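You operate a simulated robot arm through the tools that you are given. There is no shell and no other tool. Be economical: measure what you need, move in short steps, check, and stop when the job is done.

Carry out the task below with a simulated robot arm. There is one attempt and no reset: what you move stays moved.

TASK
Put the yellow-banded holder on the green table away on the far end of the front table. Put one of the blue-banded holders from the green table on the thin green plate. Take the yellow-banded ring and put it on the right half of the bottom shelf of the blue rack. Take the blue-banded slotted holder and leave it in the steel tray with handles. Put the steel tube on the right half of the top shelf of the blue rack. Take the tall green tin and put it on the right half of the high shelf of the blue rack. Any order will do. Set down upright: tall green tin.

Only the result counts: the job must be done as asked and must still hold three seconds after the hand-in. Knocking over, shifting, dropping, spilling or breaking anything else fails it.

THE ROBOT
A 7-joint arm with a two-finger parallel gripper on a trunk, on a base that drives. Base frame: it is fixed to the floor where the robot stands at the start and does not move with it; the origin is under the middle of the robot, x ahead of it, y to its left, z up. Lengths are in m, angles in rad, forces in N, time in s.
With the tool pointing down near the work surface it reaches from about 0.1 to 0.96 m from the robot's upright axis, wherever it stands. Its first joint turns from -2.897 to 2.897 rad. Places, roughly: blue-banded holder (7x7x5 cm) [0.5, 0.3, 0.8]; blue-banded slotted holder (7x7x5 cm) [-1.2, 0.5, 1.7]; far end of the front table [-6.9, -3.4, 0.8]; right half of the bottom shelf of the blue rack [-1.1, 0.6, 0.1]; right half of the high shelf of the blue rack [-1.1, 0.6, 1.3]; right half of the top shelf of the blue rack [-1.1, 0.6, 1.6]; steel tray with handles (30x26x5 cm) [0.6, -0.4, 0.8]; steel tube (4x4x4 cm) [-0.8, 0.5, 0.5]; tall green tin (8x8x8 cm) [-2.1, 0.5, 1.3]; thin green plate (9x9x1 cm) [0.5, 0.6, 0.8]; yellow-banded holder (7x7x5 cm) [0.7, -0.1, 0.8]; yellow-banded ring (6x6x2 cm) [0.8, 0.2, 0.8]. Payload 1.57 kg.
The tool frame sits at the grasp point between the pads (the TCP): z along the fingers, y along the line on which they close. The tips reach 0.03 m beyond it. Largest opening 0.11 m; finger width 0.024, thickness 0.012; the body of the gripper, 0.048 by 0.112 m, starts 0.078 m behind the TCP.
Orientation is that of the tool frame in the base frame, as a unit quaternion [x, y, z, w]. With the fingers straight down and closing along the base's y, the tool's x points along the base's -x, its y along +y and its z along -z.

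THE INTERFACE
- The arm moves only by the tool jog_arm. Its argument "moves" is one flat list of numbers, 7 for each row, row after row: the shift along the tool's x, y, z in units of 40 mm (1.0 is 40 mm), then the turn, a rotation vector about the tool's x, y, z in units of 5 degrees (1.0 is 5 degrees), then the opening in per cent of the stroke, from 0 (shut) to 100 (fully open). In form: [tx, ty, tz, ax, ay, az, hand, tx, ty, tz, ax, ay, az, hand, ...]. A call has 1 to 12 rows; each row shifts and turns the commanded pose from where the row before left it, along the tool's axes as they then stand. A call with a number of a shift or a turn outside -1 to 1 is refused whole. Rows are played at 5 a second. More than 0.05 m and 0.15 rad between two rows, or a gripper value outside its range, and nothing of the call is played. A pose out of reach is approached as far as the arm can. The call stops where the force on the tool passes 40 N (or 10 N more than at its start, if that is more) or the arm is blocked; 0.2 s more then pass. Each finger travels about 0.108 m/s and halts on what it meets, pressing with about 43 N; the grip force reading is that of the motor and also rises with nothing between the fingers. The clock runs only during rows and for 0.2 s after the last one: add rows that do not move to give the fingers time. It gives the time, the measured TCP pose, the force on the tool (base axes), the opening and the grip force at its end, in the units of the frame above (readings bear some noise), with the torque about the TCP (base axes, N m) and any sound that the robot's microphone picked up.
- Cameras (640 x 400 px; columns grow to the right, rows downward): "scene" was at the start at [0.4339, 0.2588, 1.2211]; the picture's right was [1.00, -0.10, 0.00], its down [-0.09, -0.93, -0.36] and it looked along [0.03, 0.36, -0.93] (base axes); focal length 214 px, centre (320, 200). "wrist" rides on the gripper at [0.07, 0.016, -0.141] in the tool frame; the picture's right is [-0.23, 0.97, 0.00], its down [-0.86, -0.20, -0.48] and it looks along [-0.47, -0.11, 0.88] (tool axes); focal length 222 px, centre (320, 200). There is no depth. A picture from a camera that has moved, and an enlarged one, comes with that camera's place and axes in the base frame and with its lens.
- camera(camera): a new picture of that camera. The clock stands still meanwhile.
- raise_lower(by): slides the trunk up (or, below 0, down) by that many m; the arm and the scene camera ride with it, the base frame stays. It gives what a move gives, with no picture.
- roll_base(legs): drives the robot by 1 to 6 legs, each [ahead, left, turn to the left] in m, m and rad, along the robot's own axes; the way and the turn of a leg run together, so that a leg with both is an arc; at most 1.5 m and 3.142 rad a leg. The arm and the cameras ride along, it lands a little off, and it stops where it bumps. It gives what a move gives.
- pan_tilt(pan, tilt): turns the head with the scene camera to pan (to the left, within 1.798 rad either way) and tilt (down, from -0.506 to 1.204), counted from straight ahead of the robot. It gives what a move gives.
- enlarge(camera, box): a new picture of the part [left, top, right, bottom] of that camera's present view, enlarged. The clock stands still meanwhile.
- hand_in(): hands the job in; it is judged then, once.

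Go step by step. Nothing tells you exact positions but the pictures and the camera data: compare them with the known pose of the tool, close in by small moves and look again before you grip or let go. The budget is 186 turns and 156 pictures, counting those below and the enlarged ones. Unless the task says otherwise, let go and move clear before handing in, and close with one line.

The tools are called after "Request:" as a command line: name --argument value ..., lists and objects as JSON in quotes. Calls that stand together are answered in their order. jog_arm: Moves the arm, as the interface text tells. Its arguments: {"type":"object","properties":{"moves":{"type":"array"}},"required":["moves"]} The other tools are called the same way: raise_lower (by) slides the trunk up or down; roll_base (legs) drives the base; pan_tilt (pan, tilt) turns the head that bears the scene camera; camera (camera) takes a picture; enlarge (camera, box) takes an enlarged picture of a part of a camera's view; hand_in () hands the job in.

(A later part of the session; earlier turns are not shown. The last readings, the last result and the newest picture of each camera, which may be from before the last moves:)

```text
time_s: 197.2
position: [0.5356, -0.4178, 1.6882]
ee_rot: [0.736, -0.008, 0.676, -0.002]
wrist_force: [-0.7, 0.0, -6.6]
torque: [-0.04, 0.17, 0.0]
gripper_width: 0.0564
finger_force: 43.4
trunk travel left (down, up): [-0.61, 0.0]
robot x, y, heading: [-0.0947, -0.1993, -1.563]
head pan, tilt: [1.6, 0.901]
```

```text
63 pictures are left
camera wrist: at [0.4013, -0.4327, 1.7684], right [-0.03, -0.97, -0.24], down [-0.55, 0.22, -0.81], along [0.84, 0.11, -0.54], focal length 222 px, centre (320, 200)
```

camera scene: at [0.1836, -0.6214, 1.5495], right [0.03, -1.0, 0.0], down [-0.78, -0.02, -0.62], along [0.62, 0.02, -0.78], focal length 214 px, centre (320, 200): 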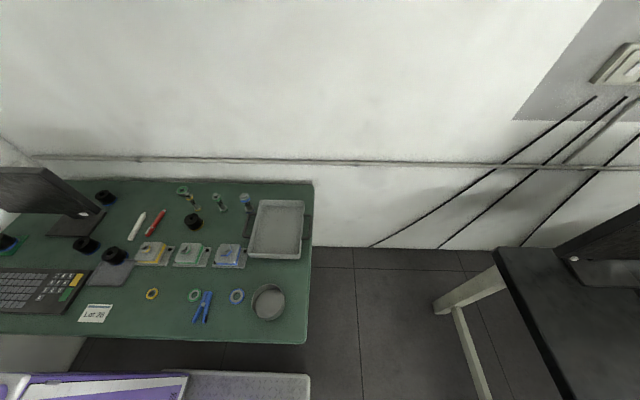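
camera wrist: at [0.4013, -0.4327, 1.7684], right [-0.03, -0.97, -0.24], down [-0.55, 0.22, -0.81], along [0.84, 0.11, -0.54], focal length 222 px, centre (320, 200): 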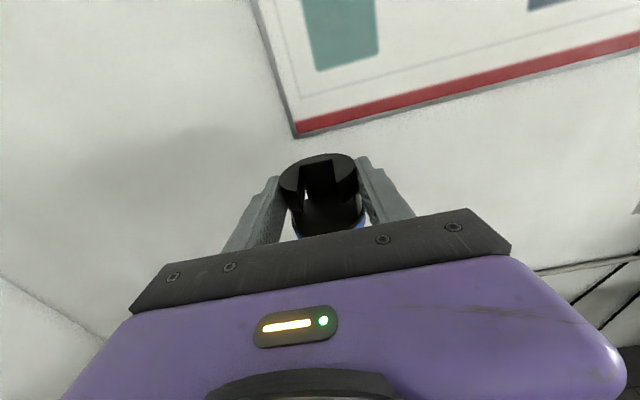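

Tray centre (0.645,-0.428) confirmed. Tilt the tool down 35° and lower the trunk.

Request:
jog_arm --moves '[0, 0, 0, 0, -1, 0, 0, 0, 0, 0, 0, -1, 0, 0, -0.5, 0, 0, 0, -1, 0, 0, -0.5, 0, 0, 0, -1, 0, 0, -0.5, 0, 0, 0, -1, 0, 0, -0.5, 0, 0, 0, -1, 0, 0, -0.5, 0, 0, 0, -1, 0, 0, 0, 0, 0, 0, 0, 0, 0]'

Request:
raise_lower --by -0.4

Request:
camera --camera "wrist"

```text
time_s: 199.0
position: [0.495, -0.4154, 1.5537]
ee_rot: [0.906, -0.008, 0.424, -0.004]
wrist_force: [0.2, -0.2, -8.5]
torque: [-0.01, 0.1, 0.0]
gripper_width: 0.0565
finger_force: 43.5
out of reach, approached as far as the arm can: row 1, 2, 7
trunk travel left (down, up): [-0.61, 0.0]
robot x, y, heading: [-0.0961, -0.199, -1.571]
head pan, tilt: [1.6, 0.901]
```

```text
time_s: 202.8
position: [0.4958, -0.4148, 1.153]
ee_rot: [0.906, -0.009, 0.424, -0.003]
wrist_force: [0.4, 0.0, -8.7]
torque: [0.01, 0.04, 0.02]
gripper_width: 0.0563
finger_force: 42.7
trunk travel left (down, up): [-0.21, 0.4]
robot x, y, heading: [-0.0952, -0.1982, -1.567]
head pan, tilt: [1.6, 0.901]
```

```text
62 pictures are left
camera wrist: at [0.4326, -0.4318, 1.297], right [-0.16, -0.97, -0.19], down [-0.91, 0.21, -0.35], along [0.38, 0.12, -0.92], focal length 222 px, centre (320, 200)
```

wrist: 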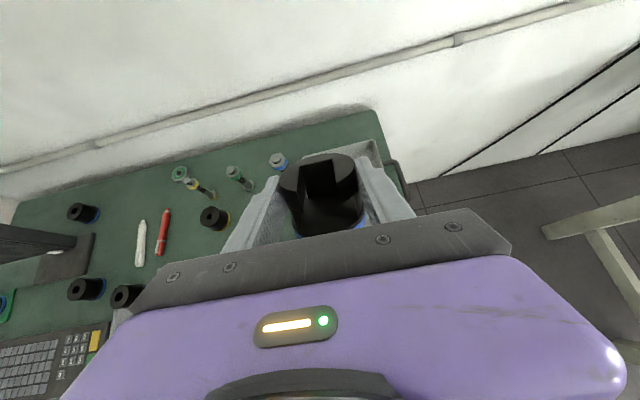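

Request:
jog_arm --moves '[-0.29, 0.05, 0.95, 0, 0, 0, 0, -0.29, 0.05, 0.95, 0, 0, 0, 0, -0.29, 0.05, 0.95, 0, 0, 0, 0, -0.29, 0.05, 0.95, 0, 0, 0, 0, -0.29, 0.05, 0.95, 0, 0, 0, 0, -0.29, 0.05, 0.95, 0, 0, 0, 0, 0, 0, 0, 0, 0, 0, 0]'

Request:
camera --camera "wrist"

Request:
camera --camera "scene"

```text
time_s: 204.4
position: [0.628, -0.4253, 0.952]
ee_rot: [0.906, -0.008, 0.424, -0.003]
wrist_force: [-0.4, -0.4, -8.0]
torque: [0.0, 0.04, 0.02]
gripper_width: 0.0564
finger_force: 42.9
trunk travel left (down, up): [-0.21, 0.4]
robot x, y, heading: [-0.098, -0.1964, -1.568]
head pan, tilt: [1.6, 0.901]
```

```text
61 pictures are left
camera wrist: at [0.5645, -0.4422, 1.0962], right [-0.16, -0.97, -0.19], down [-0.91, 0.21, -0.35], along [0.38, 0.12, -0.92], focal length 222 px, centre (320, 200)
```

wrist: 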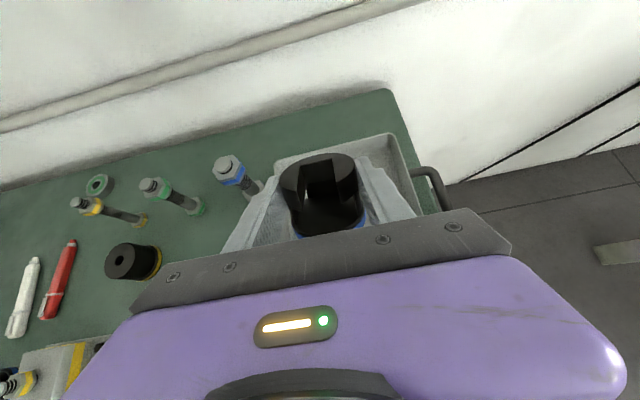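

```text
60 pictures are left
camera scene: at [0.1835, -0.6213, 1.1495], right [0.03, -1.0, 0.0], down [-0.78, -0.02, -0.62], along [0.62, 0.02, -0.78], focal length 214 px, centre (320, 200)
```

scene: 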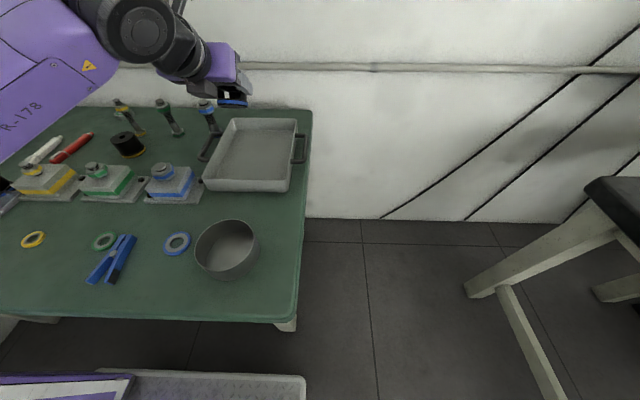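

Over the tray. Lower into it.

Request:
jog_arm --moves '[-0.7, 0.07, 0.62, 0, 0, 0, 0, -0.7, 0.07, 0.62, 0, 0, 0, 0, -0.7, 0.07, 0.62, 0, 0, 0, 0, 0, 0, 0, 0, 0, 0, 0]'

Request:
camera --camera "scene"

Request:
camera --camera "wrist"

```text
time_s: 205.4
position: [0.6289, -0.4321, 0.8409]
ee_rot: [0.906, -0.007, 0.424, -0.004]
wrist_force: [0.1, 0.0, -8.7]
torque: [0.0, 0.09, -0.01]
gripper_width: 0.0566
finger_force: 42.4
trunk travel left (down, up): [-0.21, 0.4]
robot x, y, heading: [-0.0924, -0.2007, -1.568]
head pan, tilt: [1.6, 0.901]
```

```text
59 pictures are left
camera scene: at [0.1835, -0.6214, 1.1495], right [0.03, -1.0, 0.0], down [-0.78, -0.02, -0.62], along [0.62, 0.02, -0.78], focal length 214 px, centre (320, 200)
```

scene: 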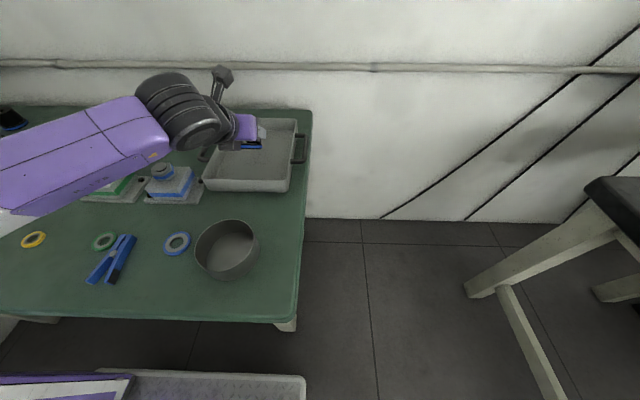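

```text
58 pictures are left
camera wrist: at [0.5658, -0.4492, 0.9847], right [-0.16, -0.97, -0.19], down [-0.91, 0.21, -0.35], along [0.38, 0.12, -0.92], focal length 222 px, centre (320, 200)
```

wrist: 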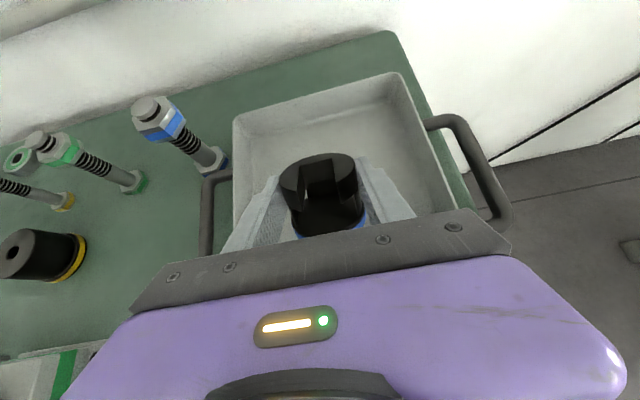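

Request:
jog_arm --moves '[-0.23, 0, 0.19, 0, 0, 0, 0, -0.12, 0, 0.1, 0, 0, 0, 0, 0, 0, 0, 0, 0, 0, 0]'

Request:
jog_arm --moves '[-0.08, 0, 0.065, 0, 0, 0, 0, -0.08, 0, 0.065, 0, 0, 0, 0, 0, 0, 0, 0, 0, 0, 0]'

```text
time_s: 206.2
position: [0.6306, -0.4321, 0.8229]
ee_rot: [0.905, -0.008, 0.425, -0.004]
wrist_force: [0.1, -0.7, -8.1]
torque: [0.02, 0.04, 0.0]
gripper_width: 0.0564
finger_force: 43.2
trunk travel left (down, up): [-0.21, 0.4]
robot x, y, heading: [-0.0949, -0.1971, -1.566]
head pan, tilt: [1.6, 0.901]
```

```text
time_s: 207.0
position: [0.6294, -0.4319, 0.8155]
ee_rot: [0.906, -0.009, 0.424, -0.003]
wrist_force: [0.2, -1.1, -8.1]
torque: [-0.02, 0.06, 0.04]
gripper_width: 0.0567
finger_force: 42.8
trunk travel left (down, up): [-0.21, 0.4]
robot x, y, heading: [-0.0974, -0.2, -1.566]
head pan, tilt: [1.6, 0.901]
```

Request:
jog_arm --moves '[-0.06, 0, 0.05, 0, 0, 0, 0, -0.06, 0, 0.05, 0, 0, 0, 0, 0, 0, 0, 0, 0, 0, 0]'

Request:
camera --camera "wrist"

```text
time_s: 207.8
position: [0.6303, -0.433, 0.8096]
ee_rot: [0.905, -0.008, 0.425, -0.003]
wrist_force: [-1.2, 0.4, -1.6]
torque: [0.0, 0.01, 0.0]
gripper_width: 0.0564
finger_force: 43.2
trunk travel left (down, up): [-0.21, 0.4]
robot x, y, heading: [-0.0944, -0.1975, -1.57]
head pan, tilt: [1.6, 0.901]
```

```text
57 pictures are left
camera wrist: at [0.5666, -0.4492, 0.9535], right [-0.16, -0.97, -0.19], down [-0.91, 0.21, -0.35], along [0.38, 0.12, -0.92], focal length 222 px, centre (320, 200)
```

wrist: 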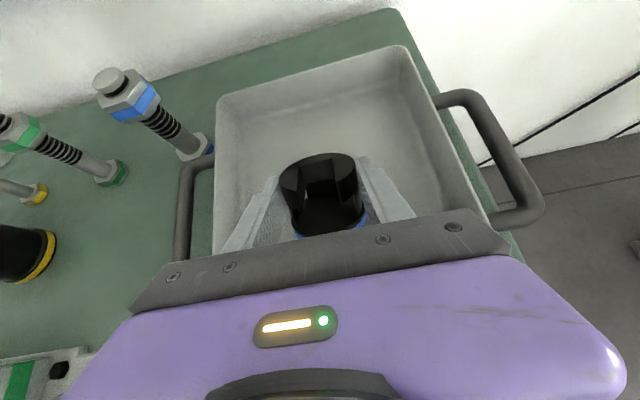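

Touching the tray floor. Release and withdraw.

Request:
jog_arm --moves '[0, 0, 0, 0, 0, 0, 60, 0, 0, 0, 0, 0, 0, 80, 0, 0, 0, 0, 0, 0, 80, 0, 0, 0, 0, 0, 0, 80, 0.3, 0, -0.6, 0, 0, 0, 80, 0.3, 0, -0.9, 0, 0, 0, 80, 0.3, 0, -0.9, 0, 0, 0, 80, 0.3, 0, -0.9, 0, 0, 0, 80, 0, 0, 0, 0, 0, 0, 80]'

Request:
camera --camera "wrist"

```text
time_s: 209.8
position: [0.558, -0.4332, 0.9324]
ee_rot: [0.905, -0.007, 0.424, -0.005]
wrist_force: [0.3, 0.2, -0.1]
torque: [-0.03, 0.0, 0.03]
gripper_width: 0.0879
finger_force: 0.0
trunk travel left (down, up): [-0.21, 0.4]
robot x, y, heading: [-0.0928, -0.2003, -1.567]
head pan, tilt: [1.6, 0.901]
```

```text
56 pictures are left
camera wrist: at [0.4954, -0.45, 1.0753], right [-0.16, -0.97, -0.19], down [-0.91, 0.21, -0.35], along [0.38, 0.12, -0.92], focal length 222 px, centre (320, 200)
```

wrist: 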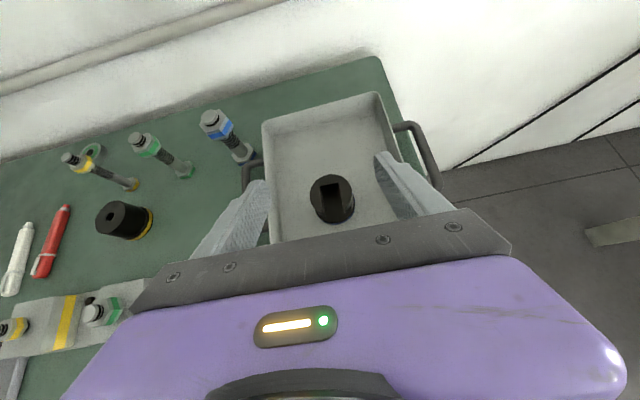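

The slotted holder stands in the tray. Next the yellow-banded holder at about (0.646,-0.10): raise, make the tool nearly vertical, and back the base up.

Request:
jog_arm --moves '[0.7, 0, -0.6, 0, 0, 0, 90, 0.7, 0, -0.6, 0, 0, 0, 90, 0.7, 0, -0.6, 0, 0, 0, 90, 0, 0, 0, 0, -1, 0, 90, 0, 0, 0, 0, -1, 0, 90, 0, 0, 0, 0, -1, 0, 90, 0, 0, 0, 0, -1, 0, 90, 0, 0, 0, 0, -1, 0, 90, 0, 0, 0, 0, -1, 0, 90, 0, 0, 0, 0, -1, 0, 90, 0, 0, 0, 0, 0, 0, 90]'

Request:
roll_base --legs '[[-0.33, 0, 0]]'

Request:
camera --camera "wrist"

Request:
camera --camera "scene"

```text
time_s: 212.2
position: [0.5613, -0.4296, 0.9842]
ee_rot: [0.991, -0.007, 0.135, -0.005]
wrist_force: [-0.5, -0.5, 0.9]
torque: [-0.01, 0.0, 0.04]
gripper_width: 0.0992
finger_force: 0.0
out of reach, approached as far as the arm can: row 9, 10
trunk travel left (down, up): [-0.21, 0.4]
robot x, y, heading: [-0.0918, -0.2025, -1.571]
head pan, tilt: [1.6, 0.901]
```

```text
time_s: 214.4
position: [0.561, -0.0978, 0.9844]
ee_rot: [0.991, -0.008, 0.136, -0.004]
wrist_force: [0.1, -0.1, 0.1]
torque: [-0.02, 0.02, 0.01]
gripper_width: 0.0991
finger_force: 0.2
trunk travel left (down, up): [-0.21, 0.4]
robot x, y, heading: [-0.0945, 0.1325, -1.569]
head pan, tilt: [1.6, 0.901]
```

```text
55 pictures are left
camera wrist: at [0.5916, -0.1159, 1.1393], right [-0.23, -0.97, -0.07], down [-0.95, 0.21, 0.23], along [-0.21, 0.12, -0.97], focal length 222 px, centre (320, 200)
```

wrist: 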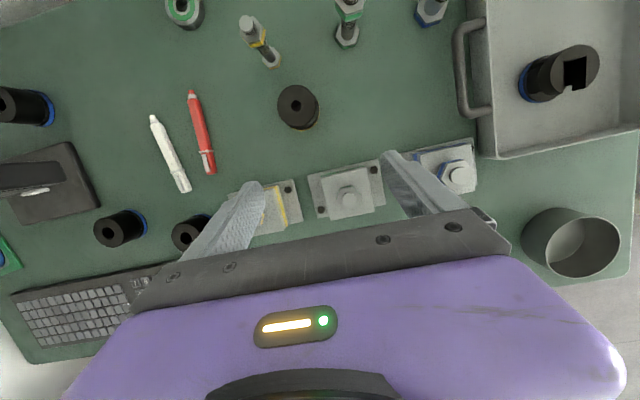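

```text
54 pictures are left
camera scene: at [0.1826, -0.2892, 1.1496], right [0.03, -1.0, 0.0], down [-0.78, -0.02, -0.62], along [0.62, 0.02, -0.78], focal length 214 px, centre (320, 200)
```

scene: 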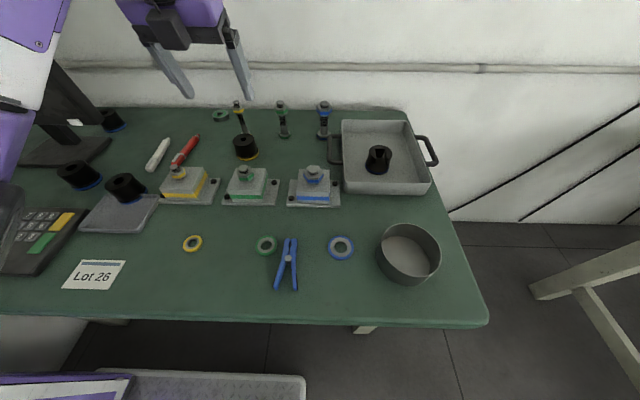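

Request:
jog_arm --moves '[0.55, -0.16, 0.67, 0, 0, 0, 90, 0.55, -0.16, 0.67, 0, 0, 0, 90, 0.55, -0.15, 0.67, 0, 0, 0, 90, 0, 0, 0, 0, 0, 0, 90]'

Request:
camera --camera "wrist"

Request:
camera --camera "scene"

```text
time_s: 215.4
position: [0.6461, -0.0799, 0.9255]
ee_rot: [0.991, -0.007, 0.137, -0.005]
wrist_force: [0.3, 0.2, 0.9]
torque: [0.02, -0.02, 0.04]
gripper_width: 0.099
finger_force: 0.0
trunk travel left (down, up): [-0.21, 0.4]
robot x, y, heading: [-0.0966, 0.1295, -1.565]
head pan, tilt: [1.6, 0.901]
```

```text
53 pictures are left
camera wrist: at [0.6762, -0.0979, 1.0793], right [-0.23, -0.97, -0.07], down [-0.95, 0.21, 0.23], along [-0.21, 0.12, -0.97], focal length 222 px, centre (320, 200)
```

wrist: 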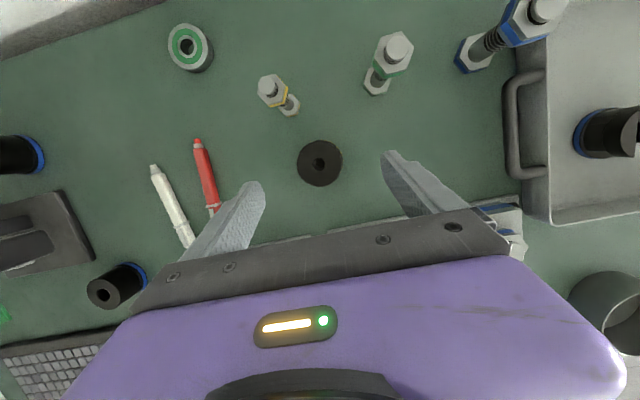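

```text
52 pictures are left
camera scene: at [0.1825, -0.2892, 1.1496], right [0.03, -1.0, 0.0], down [-0.78, -0.02, -0.62], along [0.62, 0.02, -0.78], focal length 214 px, centre (320, 200)
```

scene: 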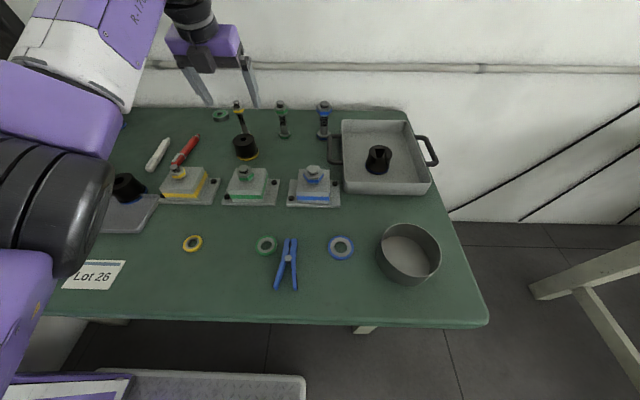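

Request:
jog_arm --moves '[-0.115, -0.03, 0.78, 0, 0, 0, 90, -0.115, -0.03, 0.78, 0, 0, 0, 90, 0, 0, 0, 0, 0, 0, 90]'

Request:
camera --camera "wrist"

```text
time_s: 216.2
position: [0.6553, -0.0762, 0.8632]
ee_rot: [0.991, -0.008, 0.136, -0.004]
wrist_force: [-0.2, 0.2, -0.6]
torque: [0.01, 0.01, -0.01]
gripper_width: 0.0989
finger_force: 0.0
trunk travel left (down, up): [-0.21, 0.4]
robot x, y, heading: [-0.0947, 0.1301, -1.571]
head pan, tilt: [1.6, 0.901]
```

```text
51 pictures are left
camera wrist: at [0.6853, -0.094, 1.0174], right [-0.23, -0.97, -0.07], down [-0.95, 0.21, 0.23], along [-0.21, 0.12, -0.97], focal length 222 px, centre (320, 200)
```

wrist: 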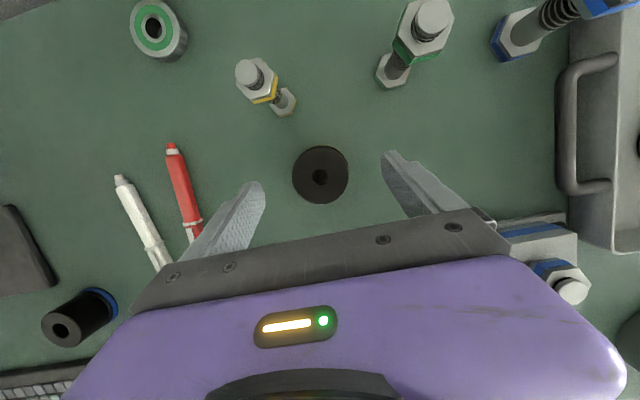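

Request:
jog_arm --moves '[-0.12, -0.03, 0.78, 0, 0, 0, 90, -0.12, -0.02, 0.78, 0, 0, 0, 90, 0, 0, 0, 0, 0, 0, 0, 0, 0, 0, 0, 0, 0, 0, 0, 0, 0, 0, 0, 0, 0]'

Request:
jog_arm --moves '[0.2, 0, -0.7, 0, 0, 0, 0, 0.2, 0, -0.9, 0, 0, 0, 0, 0.2, 0, -0.9, 0, 0, 0, 0, 0.2, 0, -0.9, 0, 0, 0, 0, 0.2, 0, -0.9, 0, 0, 0, 0, 0, 0, 0, 0, 0, 0, 0]'

Request:
camera --camera "wrist"

```text
time_s: 217.4
position: [0.6617, -0.0737, 0.8006]
ee_rot: [0.991, -0.007, 0.136, -0.005]
wrist_force: [2.1, 1.0, 1.2]
torque: [-0.19, -0.09, 0.06]
gripper_width: 0.0579
finger_force: 43.1
trunk travel left (down, up): [-0.21, 0.4]
robot x, y, heading: [-0.0919, 0.1343, -1.567]
head pan, tilt: [1.6, 0.901]
```

```text
time_s: 218.8
position: [0.6278, -0.0811, 0.9604]
ee_rot: [0.991, -0.007, 0.137, -0.005]
wrist_force: [0.4, -0.9, -8.2]
torque: [0.01, -0.01, 0.01]
gripper_width: 0.0577
finger_force: 42.5
out of reach, approached as far as the arm can: row 3, 4, 5
trunk travel left (down, up): [-0.21, 0.4]
robot x, y, heading: [-0.0946, 0.1328, -1.569]
head pan, tilt: [1.6, 0.901]
```

```text
50 pictures are left
camera wrist: at [0.6588, -0.0994, 1.1151], right [-0.23, -0.97, -0.07], down [-0.95, 0.21, 0.23], along [-0.21, 0.12, -0.97], focal length 222 px, centre (320, 200)
```

wrist: 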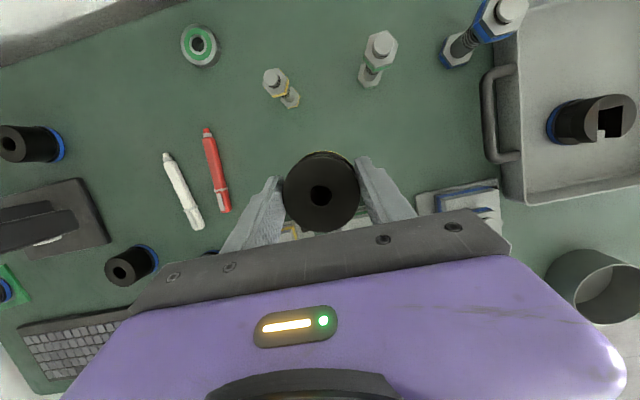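

Held. Raise the trunk, pull away from the table, and look toward the front table.

Request:
raise_lower --by 0.3

Request:
roll_base --legs '[[0, -0.6, 0], [0.6, 0, 0]]'

Request:
pan_tilt --pan -1.15 --tilt 0.2

Request:
camera --camera "scene"

```text
time_s: 221.8
position: [0.6284, -0.0816, 1.2605]
ee_rot: [0.991, -0.008, 0.137, -0.005]
wrist_force: [-0.7, -0.1, -8.4]
torque: [0.01, -0.04, -0.01]
gripper_width: 0.0576
finger_force: 43.0
trunk travel left (down, up): [-0.51, 0.1]
robot x, y, heading: [-0.0983, 0.1312, -1.57]
head pan, tilt: [1.6, 0.901]
```

```text
time_s: 224.1
position: [0.3061, -0.1258, 1.2579]
ee_rot: [0.99, -0.032, 0.135, -0.002]
wrist_force: [0.0, -0.1, -7.3]
torque: [0.0, 0.01, 0.0]
gripper_width: 0.0574
finger_force: 42.7
trunk travel left (down, up): [-0.51, 0.1]
robot x, y, heading: [-0.4094, 0.1207, -1.615]
head pan, tilt: [1.6, 0.901]
stopped in leg 1: the robot was blocked; the commanded pose is now the measured one
```

```text
time_s: 226.5
position: [0.3073, -0.1263, 1.2603]
ee_rot: [0.99, -0.033, 0.137, -0.001]
wrist_force: [0.6, -0.8, -8.0]
torque: [0.02, -0.04, 0.0]
gripper_width: 0.058
finger_force: 43.2
trunk travel left (down, up): [-0.51, 0.1]
robot x, y, heading: [-0.4077, 0.1214, -1.615]
head pan, tilt: [-1.15, 0.201]
```

```text
49 pictures are left
camera scene: at [-0.3114, -0.3436, 1.5111], right [-0.37, 0.93, 0.0], down [0.19, 0.07, -0.98], along [-0.91, -0.36, -0.2], focal length 214 px, centre (320, 200)
```

scene: 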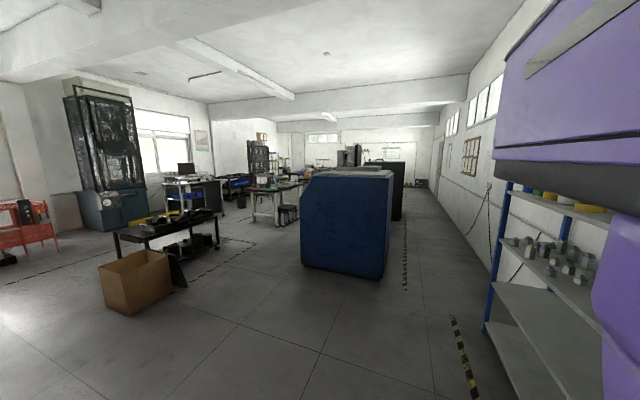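

The base bumped the rack's side; move ahead first, then continue and check the rack.

Request:
roll_base --legs '[[0.1, 0.05, 0.045], [0.65, 0, 0], [0, -0.5, 0]]'

Request:
pan_tilt --pan -1.79 --tilt 0.25

Request:
camera --camera "scene"

```text
time_s: 233.5
position: [-0.1353, -0.8549, 1.2603]
ee_rot: [0.991, -0.012, 0.137, -0.004]
wrist_force: [0.0, 0.6, -8.2]
torque: [-0.02, -0.03, 0.01]
gripper_width: 0.0578
finger_force: 43.0
trunk travel left (down, up): [-0.51, 0.1]
robot x, y, heading: [-0.8627, -0.6363, -1.575]
head pan, tilt: [-1.15, 0.201]
```

```text
time_s: 234.5
position: [-0.1359, -0.856, 1.2602]
ee_rot: [0.991, -0.01, 0.136, -0.005]
wrist_force: [-0.6, 0.1, -7.5]
torque: [0.0, -0.02, -0.04]
gripper_width: 0.058
finger_force: 43.3
trunk travel left (down, up): [-0.51, 0.1]
robot x, y, heading: [-0.8589, -0.6372, -1.57]
head pan, tilt: [-1.791, 0.25]
```

```text
48 pictures are left
camera scene: at [-0.7496, -1.04, 1.5065], right [0.22, 0.98, 0.0], down [0.24, -0.05, -0.97], along [-0.95, 0.21, -0.25], focal length 214 px, centre (320, 200)
```

scene: 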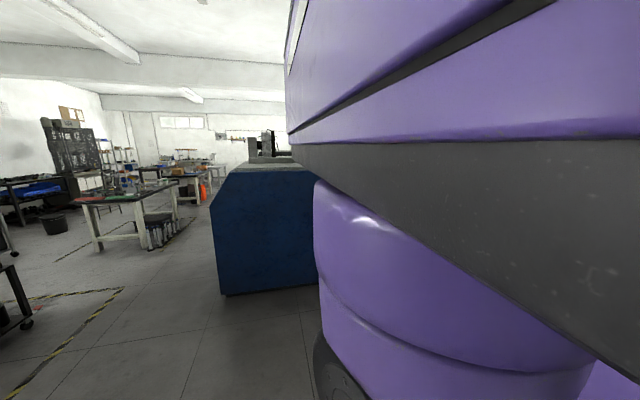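

Base is free. Enlarging the view of the tables ahead-left to identify the front table.

Request:
enlarge --camera "scene" --box '[0, 100, 240, 250]'

```text
2.67 times, centred on (120, 175) of scene
camera zoom: at [-0.7496, -1.04, 1.5065], right [0.22, 0.98, 0.0], down [0.24, -0.05, -0.97], along [-0.95, 0.21, -0.25], focal length 572 px, centre (853, 267)
```

zoom: 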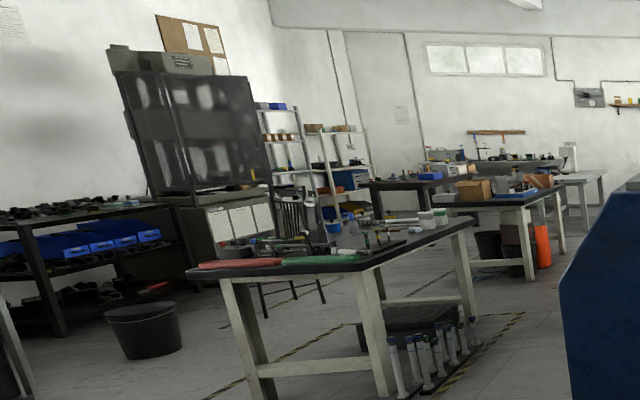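

The corridor between the blue machine and the cart/tables runs at y≈-2.1. I drive there, turn to face -x (tables on my left), and advance.

Request:
roll_base --legs '[[1.47, 0, 0], [0, 0, -1.571], [1.3, 0, 0]]'

Request:
pan_tilt --pan 0.3 --tilt 0.25

Request:
camera --camera "scene"

```text
time_s: 251.7
position: [-2.3579, -2.8483, 1.2607]
ee_rot: [-0.7, 0.701, -0.101, -0.092]
wrist_force: [0.2, 0.2, -8.0]
torque: [0.0, 0.01, -0.02]
gripper_width: 0.0578
finger_force: 42.8
trunk travel left (down, up): [-0.51, 0.1]
robot x, y, heading: [-2.1598, -2.1233, -3.12]
head pan, tilt: [-1.791, 0.25]
```

```text
time_s: 253.7
position: [-2.3592, -2.8485, 1.2598]
ee_rot: [-0.7, 0.701, -0.1, -0.093]
wrist_force: [0.0, 0.1, -7.1]
torque: [-0.05, 0.04, 0.02]
gripper_width: 0.0577
finger_force: 43.4
trunk travel left (down, up): [-0.51, 0.1]
robot x, y, heading: [-2.1573, -2.119, -3.127]
head pan, tilt: [0.3, 0.25]
```

```text
46 pictures are left
camera scene: at [-2.6659, -2.3543, 1.5065], right [-0.31, 0.95, 0.0], down [0.23, 0.08, -0.97], along [-0.92, -0.3, -0.25], focal length 214 px, centre (320, 200)
```

scene: 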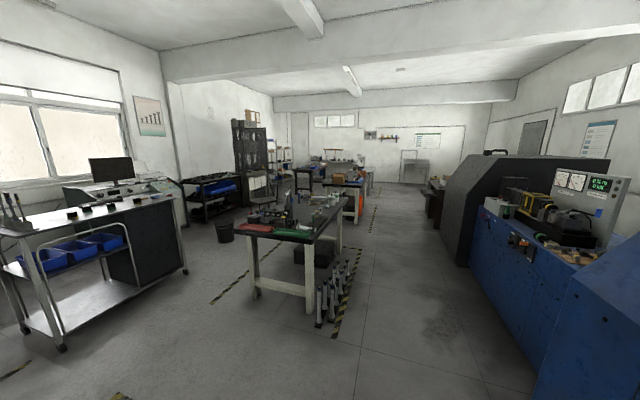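

Request:
enlarge --camera "scene" --box '[220, 130, 460, 280]'

```text
2.67 times, centred on (340, 205) of scene
camera zoom: at [-2.6659, -2.3543, 1.5065], right [-0.31, 0.95, 0.0], down [0.23, 0.08, -0.97], along [-0.92, -0.3, -0.25], focal length 572 px, centre (267, 187)
```

zoom: 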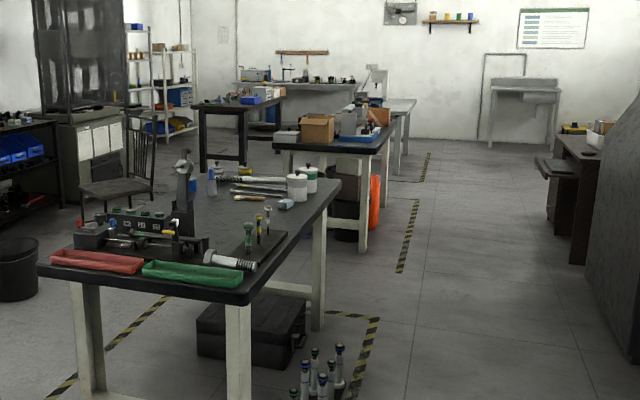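

Table two spans about x -6.4…-7.6, y -3.55…-2.87, which matches the stated spot. I drive closer for a better look.

Request:
roll_base --legs '[[1.5, 0, 0], [1.5, 0, 0]]'

Request:
pan_tilt --pan 0.5 --tilt 0.4

Request:
camera --camera "scene"

```text
time_s: 268.0
position: [-5.3357, -2.8941, 1.2594]
ee_rot: [-0.699, 0.701, -0.101, -0.092]
wrist_force: [-0.1, -0.8, -7.9]
torque: [-0.02, 0.01, -0.01]
gripper_width: 0.058
finger_force: 42.7
trunk travel left (down, up): [-0.51, 0.1]
robot x, y, heading: [-5.1335, -2.1649, -3.126]
head pan, tilt: [0.3, 0.25]
```

```text
time_s: 268.8
position: [-5.3375, -2.8931, 1.2589]
ee_rot: [-0.7, 0.701, -0.1, -0.092]
wrist_force: [0.0, -0.2, -8.1]
torque: [-0.01, -0.03, 0.0]
gripper_width: 0.0577
finger_force: 43.1
trunk travel left (down, up): [-0.51, 0.1]
robot x, y, heading: [-5.1337, -2.1674, -3.122]
head pan, tilt: [0.499, 0.4]
```

```text
44 pictures are left
camera scene: at [-5.6344, -2.4163, 1.4926], right [-0.49, 0.87, 0.0], down [0.34, 0.19, -0.92], along [-0.8, -0.45, -0.39], focal length 214 px, centre (320, 200)
```

scene: 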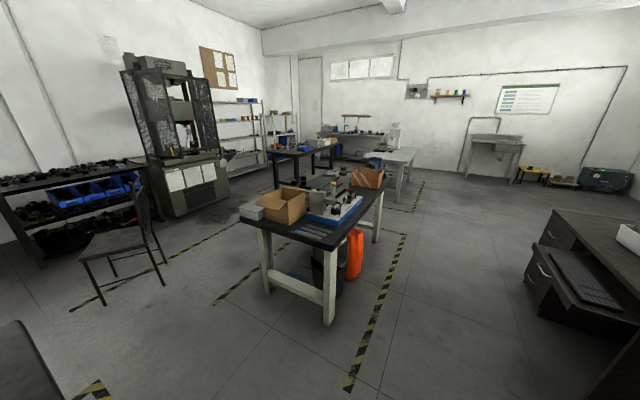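

The stated spot lies on the near (x≈-6.9) half of this table. I move closer and look down on it.

Request:
roll_base --legs '[[1.15, 0, 0]]'

Request:
pan_tilt --pan 1.5 --tilt 0.7

Request:
camera --camera "scene"

Request:
camera --camera "wrist"

```text
time_s: 274.6
position: [-6.4953, -2.9112, 1.2606]
ee_rot: [-0.699, 0.702, -0.101, -0.093]
wrist_force: [0.2, -0.7, -6.8]
torque: [0.0, -0.01, -0.04]
gripper_width: 0.0578
finger_force: 43.0
trunk travel left (down, up): [-0.51, 0.1]
robot x, y, heading: [-6.2886, -2.1813, -3.131]
head pan, tilt: [0.499, 0.4]
```

```text
time_s: 275.9
position: [-6.496, -2.9103, 1.2597]
ee_rot: [-0.698, 0.703, -0.101, -0.092]
wrist_force: [-0.6, -0.4, -7.9]
torque: [0.0, -0.02, -0.01]
gripper_width: 0.0576
finger_force: 43.5
trunk travel left (down, up): [-0.51, 0.1]
robot x, y, heading: [-6.2856, -2.1844, -3.128]
head pan, tilt: [1.499, 0.7]
```

```text
43 pictures are left
camera scene: at [-6.7151, -2.4711, 1.4657], right [-1.0, 0.06, 0.0], down [0.04, 0.64, -0.76], along [-0.05, -0.76, -0.64], focal length 214 px, centre (320, 200)
```

scene: 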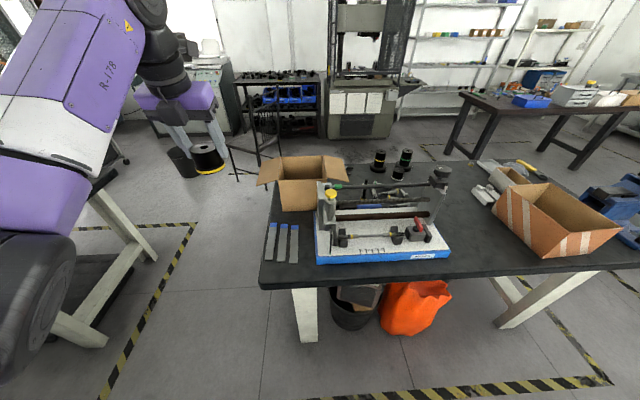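

```text
42 pictures are left
camera wrist: at [-6.5122, -2.9389, 1.4138], right [-0.97, 0.22, -0.07], down [0.2, 0.95, 0.23], along [0.12, 0.21, -0.97], focal length 222 px, centre (320, 200)
```

wrist: 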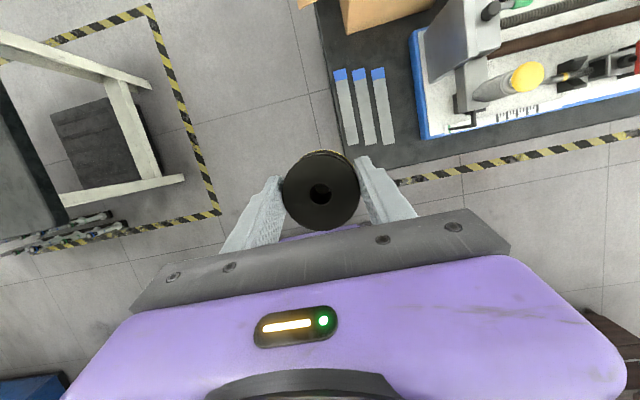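

Request:
enlarge --camera "scene" --box '[240, 120, 480, 270]'

```text
2.67 times, centred on (360, 195) of scene
camera zoom: at [-6.7151, -2.4711, 1.4657], right [-1.0, 0.06, 0.0], down [0.04, 0.64, -0.76], along [-0.05, -0.76, -0.64], focal length 572 px, centre (213, 213)
```

zoom: 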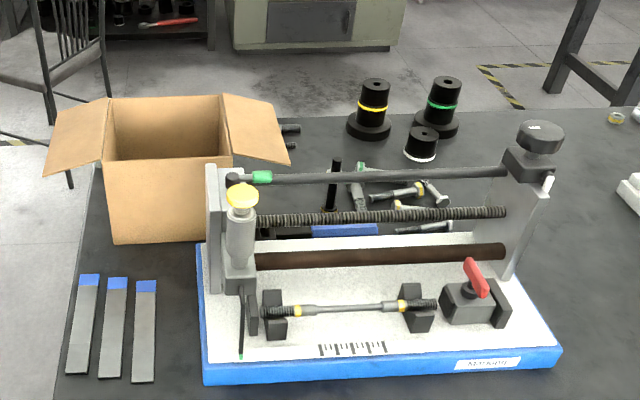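

The spot (-6.9,-3.4) is behind the machine, right of the cardboard box, near other banded holders; a free patch is at about (-7.02,-3.46). I raise the trunk and drive over, arm high.

Request:
raise_lower --by 0.1

Request:
roll_base --legs '[[0.52, 0, 0], [0, 0.38, 0]]'

Request:
camera --camera "wrist"

Request:
pan_tilt --pan 1.3 --tilt 0.9

Request:
camera --camera "scene"

```text
time_s: 277.2
position: [-6.4961, -2.91, 1.3595]
ee_rot: [-0.698, 0.703, -0.1, -0.092]
wrist_force: [0.3, -0.2, -8.2]
torque: [-0.01, 0.02, -0.01]
gripper_width: 0.0577
finger_force: 43.3
trunk travel left (down, up): [-0.61, 0.0]
robot x, y, heading: [-6.2864, -2.1799, -3.126]
head pan, tilt: [1.499, 0.7]
```

```text
time_s: 282.2
position: [-7.0114, -3.2936, 1.3587]
ee_rot: [-0.696, 0.705, -0.1, -0.094]
wrist_force: [-1.3, 0.2, -7.3]
torque: [-0.04, 0.01, 0.02]
gripper_width: 0.0576
finger_force: 42.9
trunk travel left (down, up): [-0.61, 0.0]
robot x, y, heading: [-6.8009, -2.5677, -3.126]
head pan, tilt: [1.499, 0.7]
```

```text
40 pictures are left
camera wrist: at [-7.0283, -3.3219, 1.5139], right [-0.97, 0.23, -0.07], down [0.21, 0.95, 0.23], along [0.12, 0.21, -0.97], focal length 222 px, centre (320, 200)
```

wrist: 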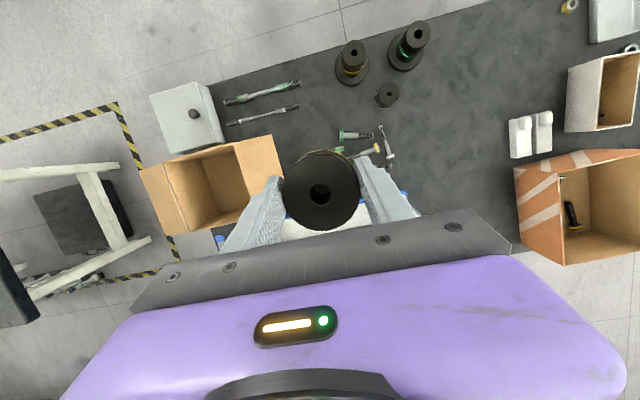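

```text
time_s: 283.0
position: [-7.0114, -3.2932, 1.3594]
ee_rot: [-0.696, 0.705, -0.1, -0.092]
wrist_force: [0.2, 0.4, -7.5]
torque: [-0.03, -0.02, 0.0]
gripper_width: 0.0577
finger_force: 42.6
trunk travel left (down, up): [-0.61, 0.0]
robot x, y, heading: [-6.8022, -2.5678, -3.133]
head pan, tilt: [1.3, 0.901]
```

```text
39 pictures are left
camera scene: at [-7.2432, -2.8415, 1.5495], right [-0.97, 0.26, 0.0], down [0.2, 0.76, -0.62], along [-0.16, -0.6, -0.78], focal length 214 px, centre (320, 200)
```

scene: 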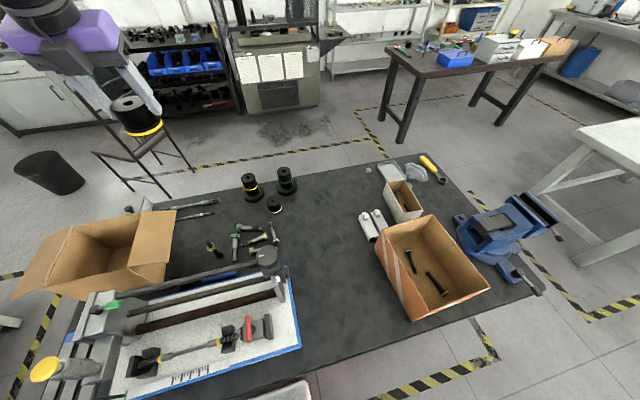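

Clear patch at about (-6.99,-3.415) between the box, loose rods and bolts. Descending along the tool axis leads right there; go to z≈0.94 and look.

Request:
jog_arm --moves '[0, -0.5, 0.9, 0, 0, 0, 0, 0, 0, 1, 0, 0, 0, 0, 0, 0, 1, 0, 0, 0, 0, 0, 0, 1, 0, 0, 0, 0, 0, 0, 1, 0, 0, 0, 0, 0, 0, 1, 0, 0, 0, 0, 0, 0, 1, 0, 0, 0, 0, 0, 0, 1, 0, 0, 0, 0, 0, 0, 0, 0, 0, 0, 0]'

Request:
camera --camera "wrist"

Request:
camera --camera "scene"

```text
time_s: 285.0
position: [-6.9851, -3.3329, 1.0993]
ee_rot: [-0.697, 0.703, -0.102, -0.093]
wrist_force: [-0.2, -0.2, -8.1]
torque: [0.01, -0.02, 0.0]
gripper_width: 0.058
finger_force: 43.4
out of reach, approached as far as the arm can: row 5, 6, 7, 8
trunk travel left (down, up): [-0.61, 0.0]
robot x, y, heading: [-6.8008, -2.5672, -3.138]
head pan, tilt: [1.3, 0.901]
```

```text
38 pictures are left
camera wrist: at [-7.0022, -3.36, 1.2536], right [-0.97, 0.23, -0.07], down [0.2, 0.95, 0.23], along [0.12, 0.21, -0.97], focal length 222 px, centre (320, 200)
```

wrist: 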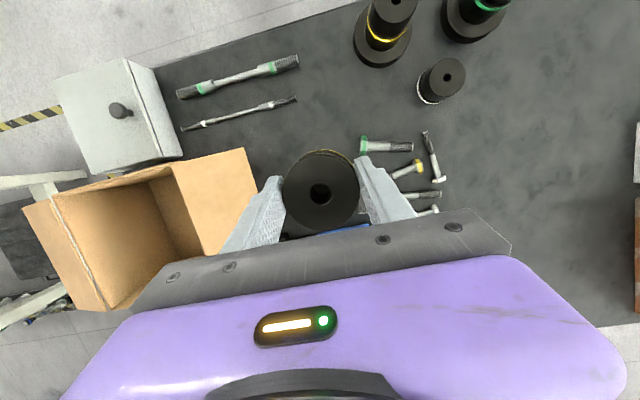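

```text
37 pictures are left
camera scene: at [-7.2434, -2.8418, 1.5494], right [-0.97, 0.26, 0.0], down [0.2, 0.76, -0.62], along [-0.16, -0.6, -0.78], focal length 214 px, centre (320, 200)
```

scene: 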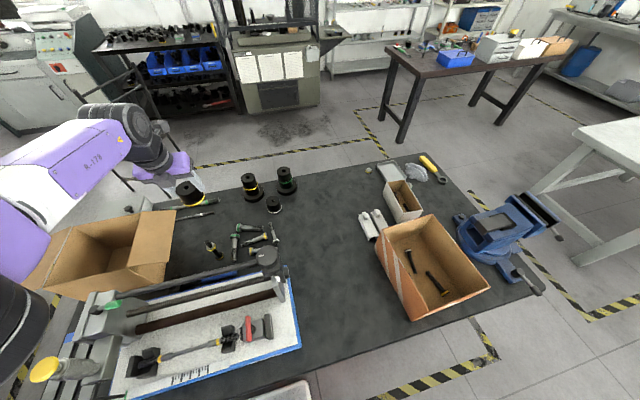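

Reach limit here when folded; I extend outward to y≈-3.41 first and then try descending from the stretched posture.

Request:
jog_arm --moves '[0.96, 0, 0.27, 0, 0, 0, 0, 0.96, 0, 0.27, 0, 0, 0, 0, -0.2, 0, 0.75, 0, 0, 0, 0, -0.2, 0, 0.75, 0, 0, 0, 0, 0, 0, 0, 0, 0, 0, 0]'

```text
time_s: 286.2
position: [-6.9878, -3.3246, 1.0542]
ee_rot: [-0.697, 0.704, -0.102, -0.093]
wrist_force: [0.3, 0.2, -8.6]
torque: [-0.02, -0.01, 0.01]
gripper_width: 0.0575
finger_force: 42.8
out of reach, approached as far as the arm can: row 1, 2, 3, 4
trunk travel left (down, up): [-0.61, 0.0]
robot x, y, heading: [-6.8051, -2.569, -3.135]
head pan, tilt: [1.3, 0.901]
```

This side doesn't work with the machine in the way. I'll approach from the free floor behind the table: raise, drive around the far end of the table, turn around, and come in along the back.

Request:
jog_arm --moves '[0, 0, -1, 0, 0, 0, 0, 0, 0, -1, 0, 0, 0, 0, 0, 0, -1, 0, 0, 0, 0, 0, 0, -1, 0, 0, 0, 0, 0, 0, -1, 0, 0, 0, 0, 0, 0, 0, 0, 0, 0, 0]'

Request:
roll_base --legs '[[0, -0.35, 0], [1.05, 0, 0], [1.05, 0, 0]]'

Request:
pan_tilt --pan 1.3 --tilt 0.5

Request:
camera --camera "scene"

```text
time_s: 287.6
position: [-6.9883, -3.2706, 1.2483]
ee_rot: [-0.696, 0.705, -0.1, -0.093]
wrist_force: [-0.3, 1.0, -8.3]
torque: [-0.02, -0.01, 0.01]
gripper_width: 0.0578
finger_force: 42.8
trunk travel left (down, up): [-0.61, 0.0]
robot x, y, heading: [-6.799, -2.5668, -3.133]
head pan, tilt: [1.3, 0.901]
```

```text
time_s: 299.9
position: [-9.1058, -2.9286, 1.2473]
ee_rot: [-0.694, 0.707, -0.099, -0.093]
wrist_force: [0.7, -0.8, -9.0]
torque: [-0.01, 0.02, 0.02]
gripper_width: 0.0575
finger_force: 43.2
trunk travel left (down, up): [-0.61, 0.0]
robot x, y, heading: [-8.9118, -2.2262, -3.138]
head pan, tilt: [1.3, 0.901]
```

```text
time_s: 300.8
position: [-9.1061, -2.9292, 1.2475]
ee_rot: [-0.694, 0.707, -0.1, -0.094]
wrist_force: [-0.6, 0.7, -8.0]
torque: [-0.05, 0.03, -0.01]
gripper_width: 0.0574
finger_force: 43.1
trunk travel left (down, up): [-0.61, 0.0]
robot x, y, heading: [-8.9112, -2.2282, -3.135]
head pan, tilt: [1.3, 0.499]
```

```text
36 pictures are left
camera scene: at [-9.3607, -2.5122, 1.5833], right [-0.96, 0.27, 0.0], down [0.13, 0.46, -0.88], along [-0.23, -0.85, -0.48], focal length 214 px, centre (320, 200)
```

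scene: 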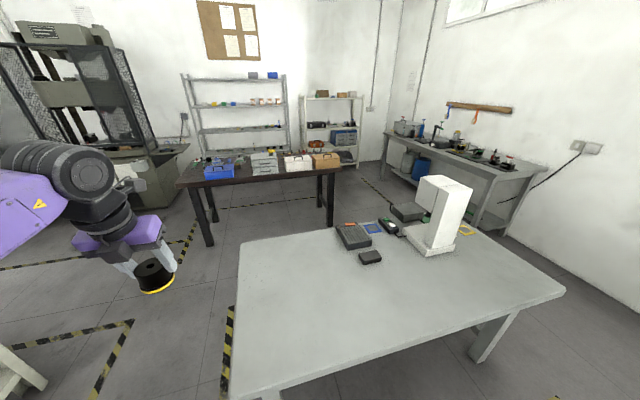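

The gap between the tables is about 1 m wide at x≈-8.6. I turn left (face -y), pass through, turn left again behind the table.

Request:
roll_base --legs '[[0, 0, 1.571], [0, 0.4, 0], [1.2, 0, 0], [0.62, 0, 0], [0, 0, 1.571]]'

Request:
pan_tilt --pan 0.5 --tilt 0.6

Request:
camera --camera "scene"

```text
time_s: 319.7
position: [-8.2982, -3.3435, 1.2474]
ee_rot: [0.711, 0.69, 0.094, -0.1]
wrist_force: [-0.2, -0.5, -8.3]
torque: [0.0, 0.0, 0.04]
gripper_width: 0.0577
finger_force: 42.8
trunk travel left (down, up): [-0.61, 0.0]
robot x, y, heading: [-8.5035, -4.0411, -0.009]
head pan, tilt: [1.3, 0.499]
```

```text
time_s: 320.8
position: [-8.2964, -3.3426, 1.2463]
ee_rot: [0.711, 0.69, 0.094, -0.1]
wrist_force: [0.9, -0.5, -7.1]
torque: [-0.03, 0.01, 0.04]
gripper_width: 0.0577
finger_force: 43.1
trunk travel left (down, up): [-0.61, 0.0]
robot x, y, heading: [-8.5005, -4.045, -0.014]
head pan, tilt: [0.499, 0.6]
```

```text
35 pictures are left
camera scene: at [-7.9915, -3.8022, 1.5743], right [0.47, -0.88, 0.0], down [-0.5, -0.27, -0.83], along [0.73, 0.39, -0.56], focal length 214 px, centre (320, 200)
```

scene: 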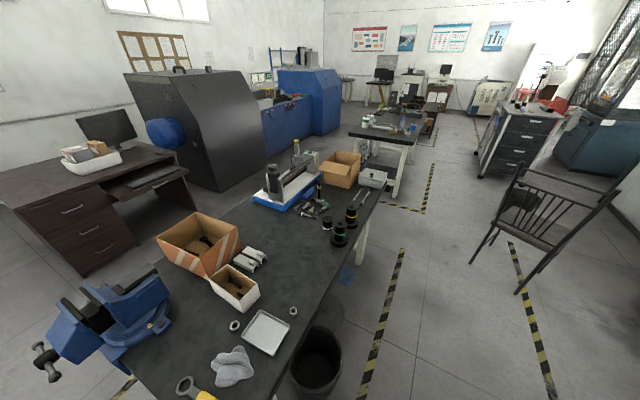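

Clear lane along the back. Drive in.

Request:
roll_base --legs '[[0, -0.08, 0], [1.3, 0, 0.009]]'

Request:
camera --camera "wrist"

```text
time_s: 328.0
position: [-7.0025, -3.4297, 1.247]
ee_rot: [0.709, 0.692, 0.094, -0.1]
wrist_force: [0.3, -0.2, -7.7]
torque: [0.01, 0.0, -0.02]
gripper_width: 0.0577
finger_force: 43.3
trunk travel left (down, up): [-0.61, 0.0]
robot x, y, heading: [-7.2003, -4.1314, -0.004]
head pan, tilt: [0.499, 0.6]
```

```text
34 pictures are left
camera wrist: at [-6.9818, -3.4013, 1.4014], right [0.97, -0.24, -0.07], down [-0.22, -0.95, 0.23], along [-0.12, -0.21, -0.97], focal length 222 px, centre (320, 200)
```

wrist: 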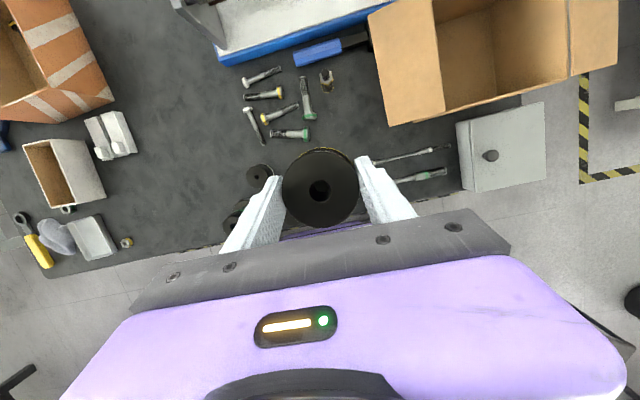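

Free patch at (-6.97,-3.42). I nudge the tool there, then lower the trunk.

Request:
roll_base --legs '[[0, -0.05, 0]]'

Request:
jog_arm --moves '[0.7, 0.4, 0.2, 0, 0, 0, 0, 0.7, 0.4, 0.2, 0, 0, 0, 0, 0, 0, 0, 0, 0, 0, 0]'

Request:
raise_lower --by -0.33

Request:
camera --camera "wrist"

```text
time_s: 328.9
position: [-7.0023, -3.4818, 1.2469]
ee_rot: [0.708, 0.693, 0.094, -0.1]
wrist_force: [0.4, 0.4, -8.3]
torque: [-0.05, 0.0, -0.02]
gripper_width: 0.0577
finger_force: 42.7
trunk travel left (down, up): [-0.61, 0.0]
robot x, y, heading: [-7.2006, -4.182, -0.001]
head pan, tilt: [0.499, 0.6]
```

```text
time_s: 329.7
position: [-6.969, -3.4224, 1.247]
ee_rot: [0.709, 0.692, 0.094, -0.098]
wrist_force: [0.9, 0.2, -7.2]
torque: [0.0, -0.01, -0.01]
gripper_width: 0.0575
finger_force: 42.6
trunk travel left (down, up): [-0.61, 0.0]
robot x, y, heading: [-7.1983, -4.1833, -0.003]
head pan, tilt: [0.499, 0.6]
```

```text
time_s: 333.0
position: [-6.9694, -3.4237, 0.9164]
ee_rot: [0.709, 0.692, 0.093, -0.099]
wrist_force: [-0.5, 0.8, -7.8]
torque: [-0.04, -0.04, 0.01]
gripper_width: 0.0577
finger_force: 43.3
trunk travel left (down, up): [-0.28, 0.33]
robot x, y, heading: [-7.1997, -4.1797, -0.007]
head pan, tilt: [0.499, 0.6]
```

```text
33 pictures are left
camera wrist: at [-6.9485, -3.3937, 1.0706], right [0.97, -0.24, -0.07], down [-0.22, -0.95, 0.23], along [-0.12, -0.21, -0.97], focal length 222 px, centre (320, 200)
```

wrist: 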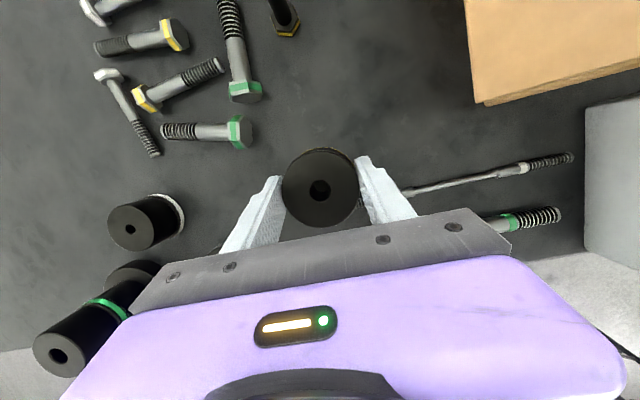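

A thin rod ends near the spot, so I shift slightly inward while descending.

Request:
jog_arm --moves '[0.12, 0, 0.9, 0, 0, 0, 0, 0.12, 0, 0.8, 0, 0, 0, 0, 0, 0, 0, 0, 0, 0, 0]'

Request:
camera --camera "wrist"

Request:
jog_arm --moves '[-0.04, 0, 0.15, 0, 0, 0, 0, -0.04, 0, 0.15, 0, 0, 0, 0, 0, 0, 0, 0, 0, 0, 0]'

```text
time_s: 333.8
position: [-6.9664, -3.4054, 0.852]
ee_rot: [0.709, 0.692, 0.094, -0.1]
wrist_force: [0.2, 0.6, -7.0]
torque: [-0.03, -0.03, 0.01]
gripper_width: 0.0575
finger_force: 43.4
out of reach, approached as far as the arm can: row 2
trunk travel left (down, up): [-0.28, 0.33]
robot x, y, heading: [-7.2008, -4.1803, 0.001]
head pan, tilt: [0.499, 0.6]
```

```text
32 pictures are left
camera wrist: at [-6.9464, -3.376, 1.0068], right [0.97, -0.24, -0.07], down [-0.22, -0.95, 0.23], along [-0.12, -0.21, -0.97], focal length 222 px, centre (320, 200)
```

wrist: 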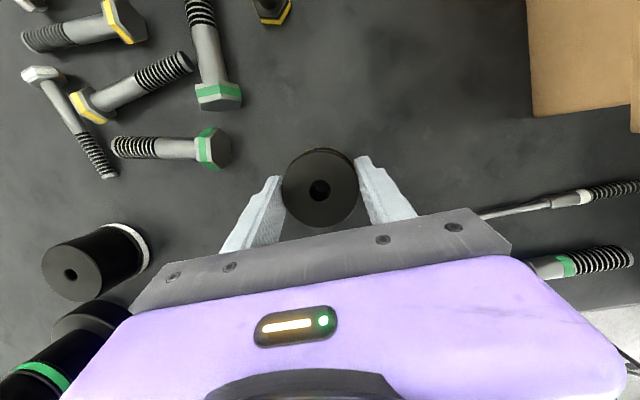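

```text
time_s: 334.6
position: [-6.9663, -3.4024, 0.8451]
ee_rot: [0.708, 0.692, 0.097, -0.103]
wrist_force: [-0.6, 5.4, 37.0]
torque: [0.25, -1.07, 0.15]
gripper_width: 0.0577
finger_force: 42.3
trunk travel left (down, up): [-0.28, 0.33]
robot x, y, heading: [-7.1981, -4.1807, 0.001]
head pan, tilt: [0.499, 0.6]
```

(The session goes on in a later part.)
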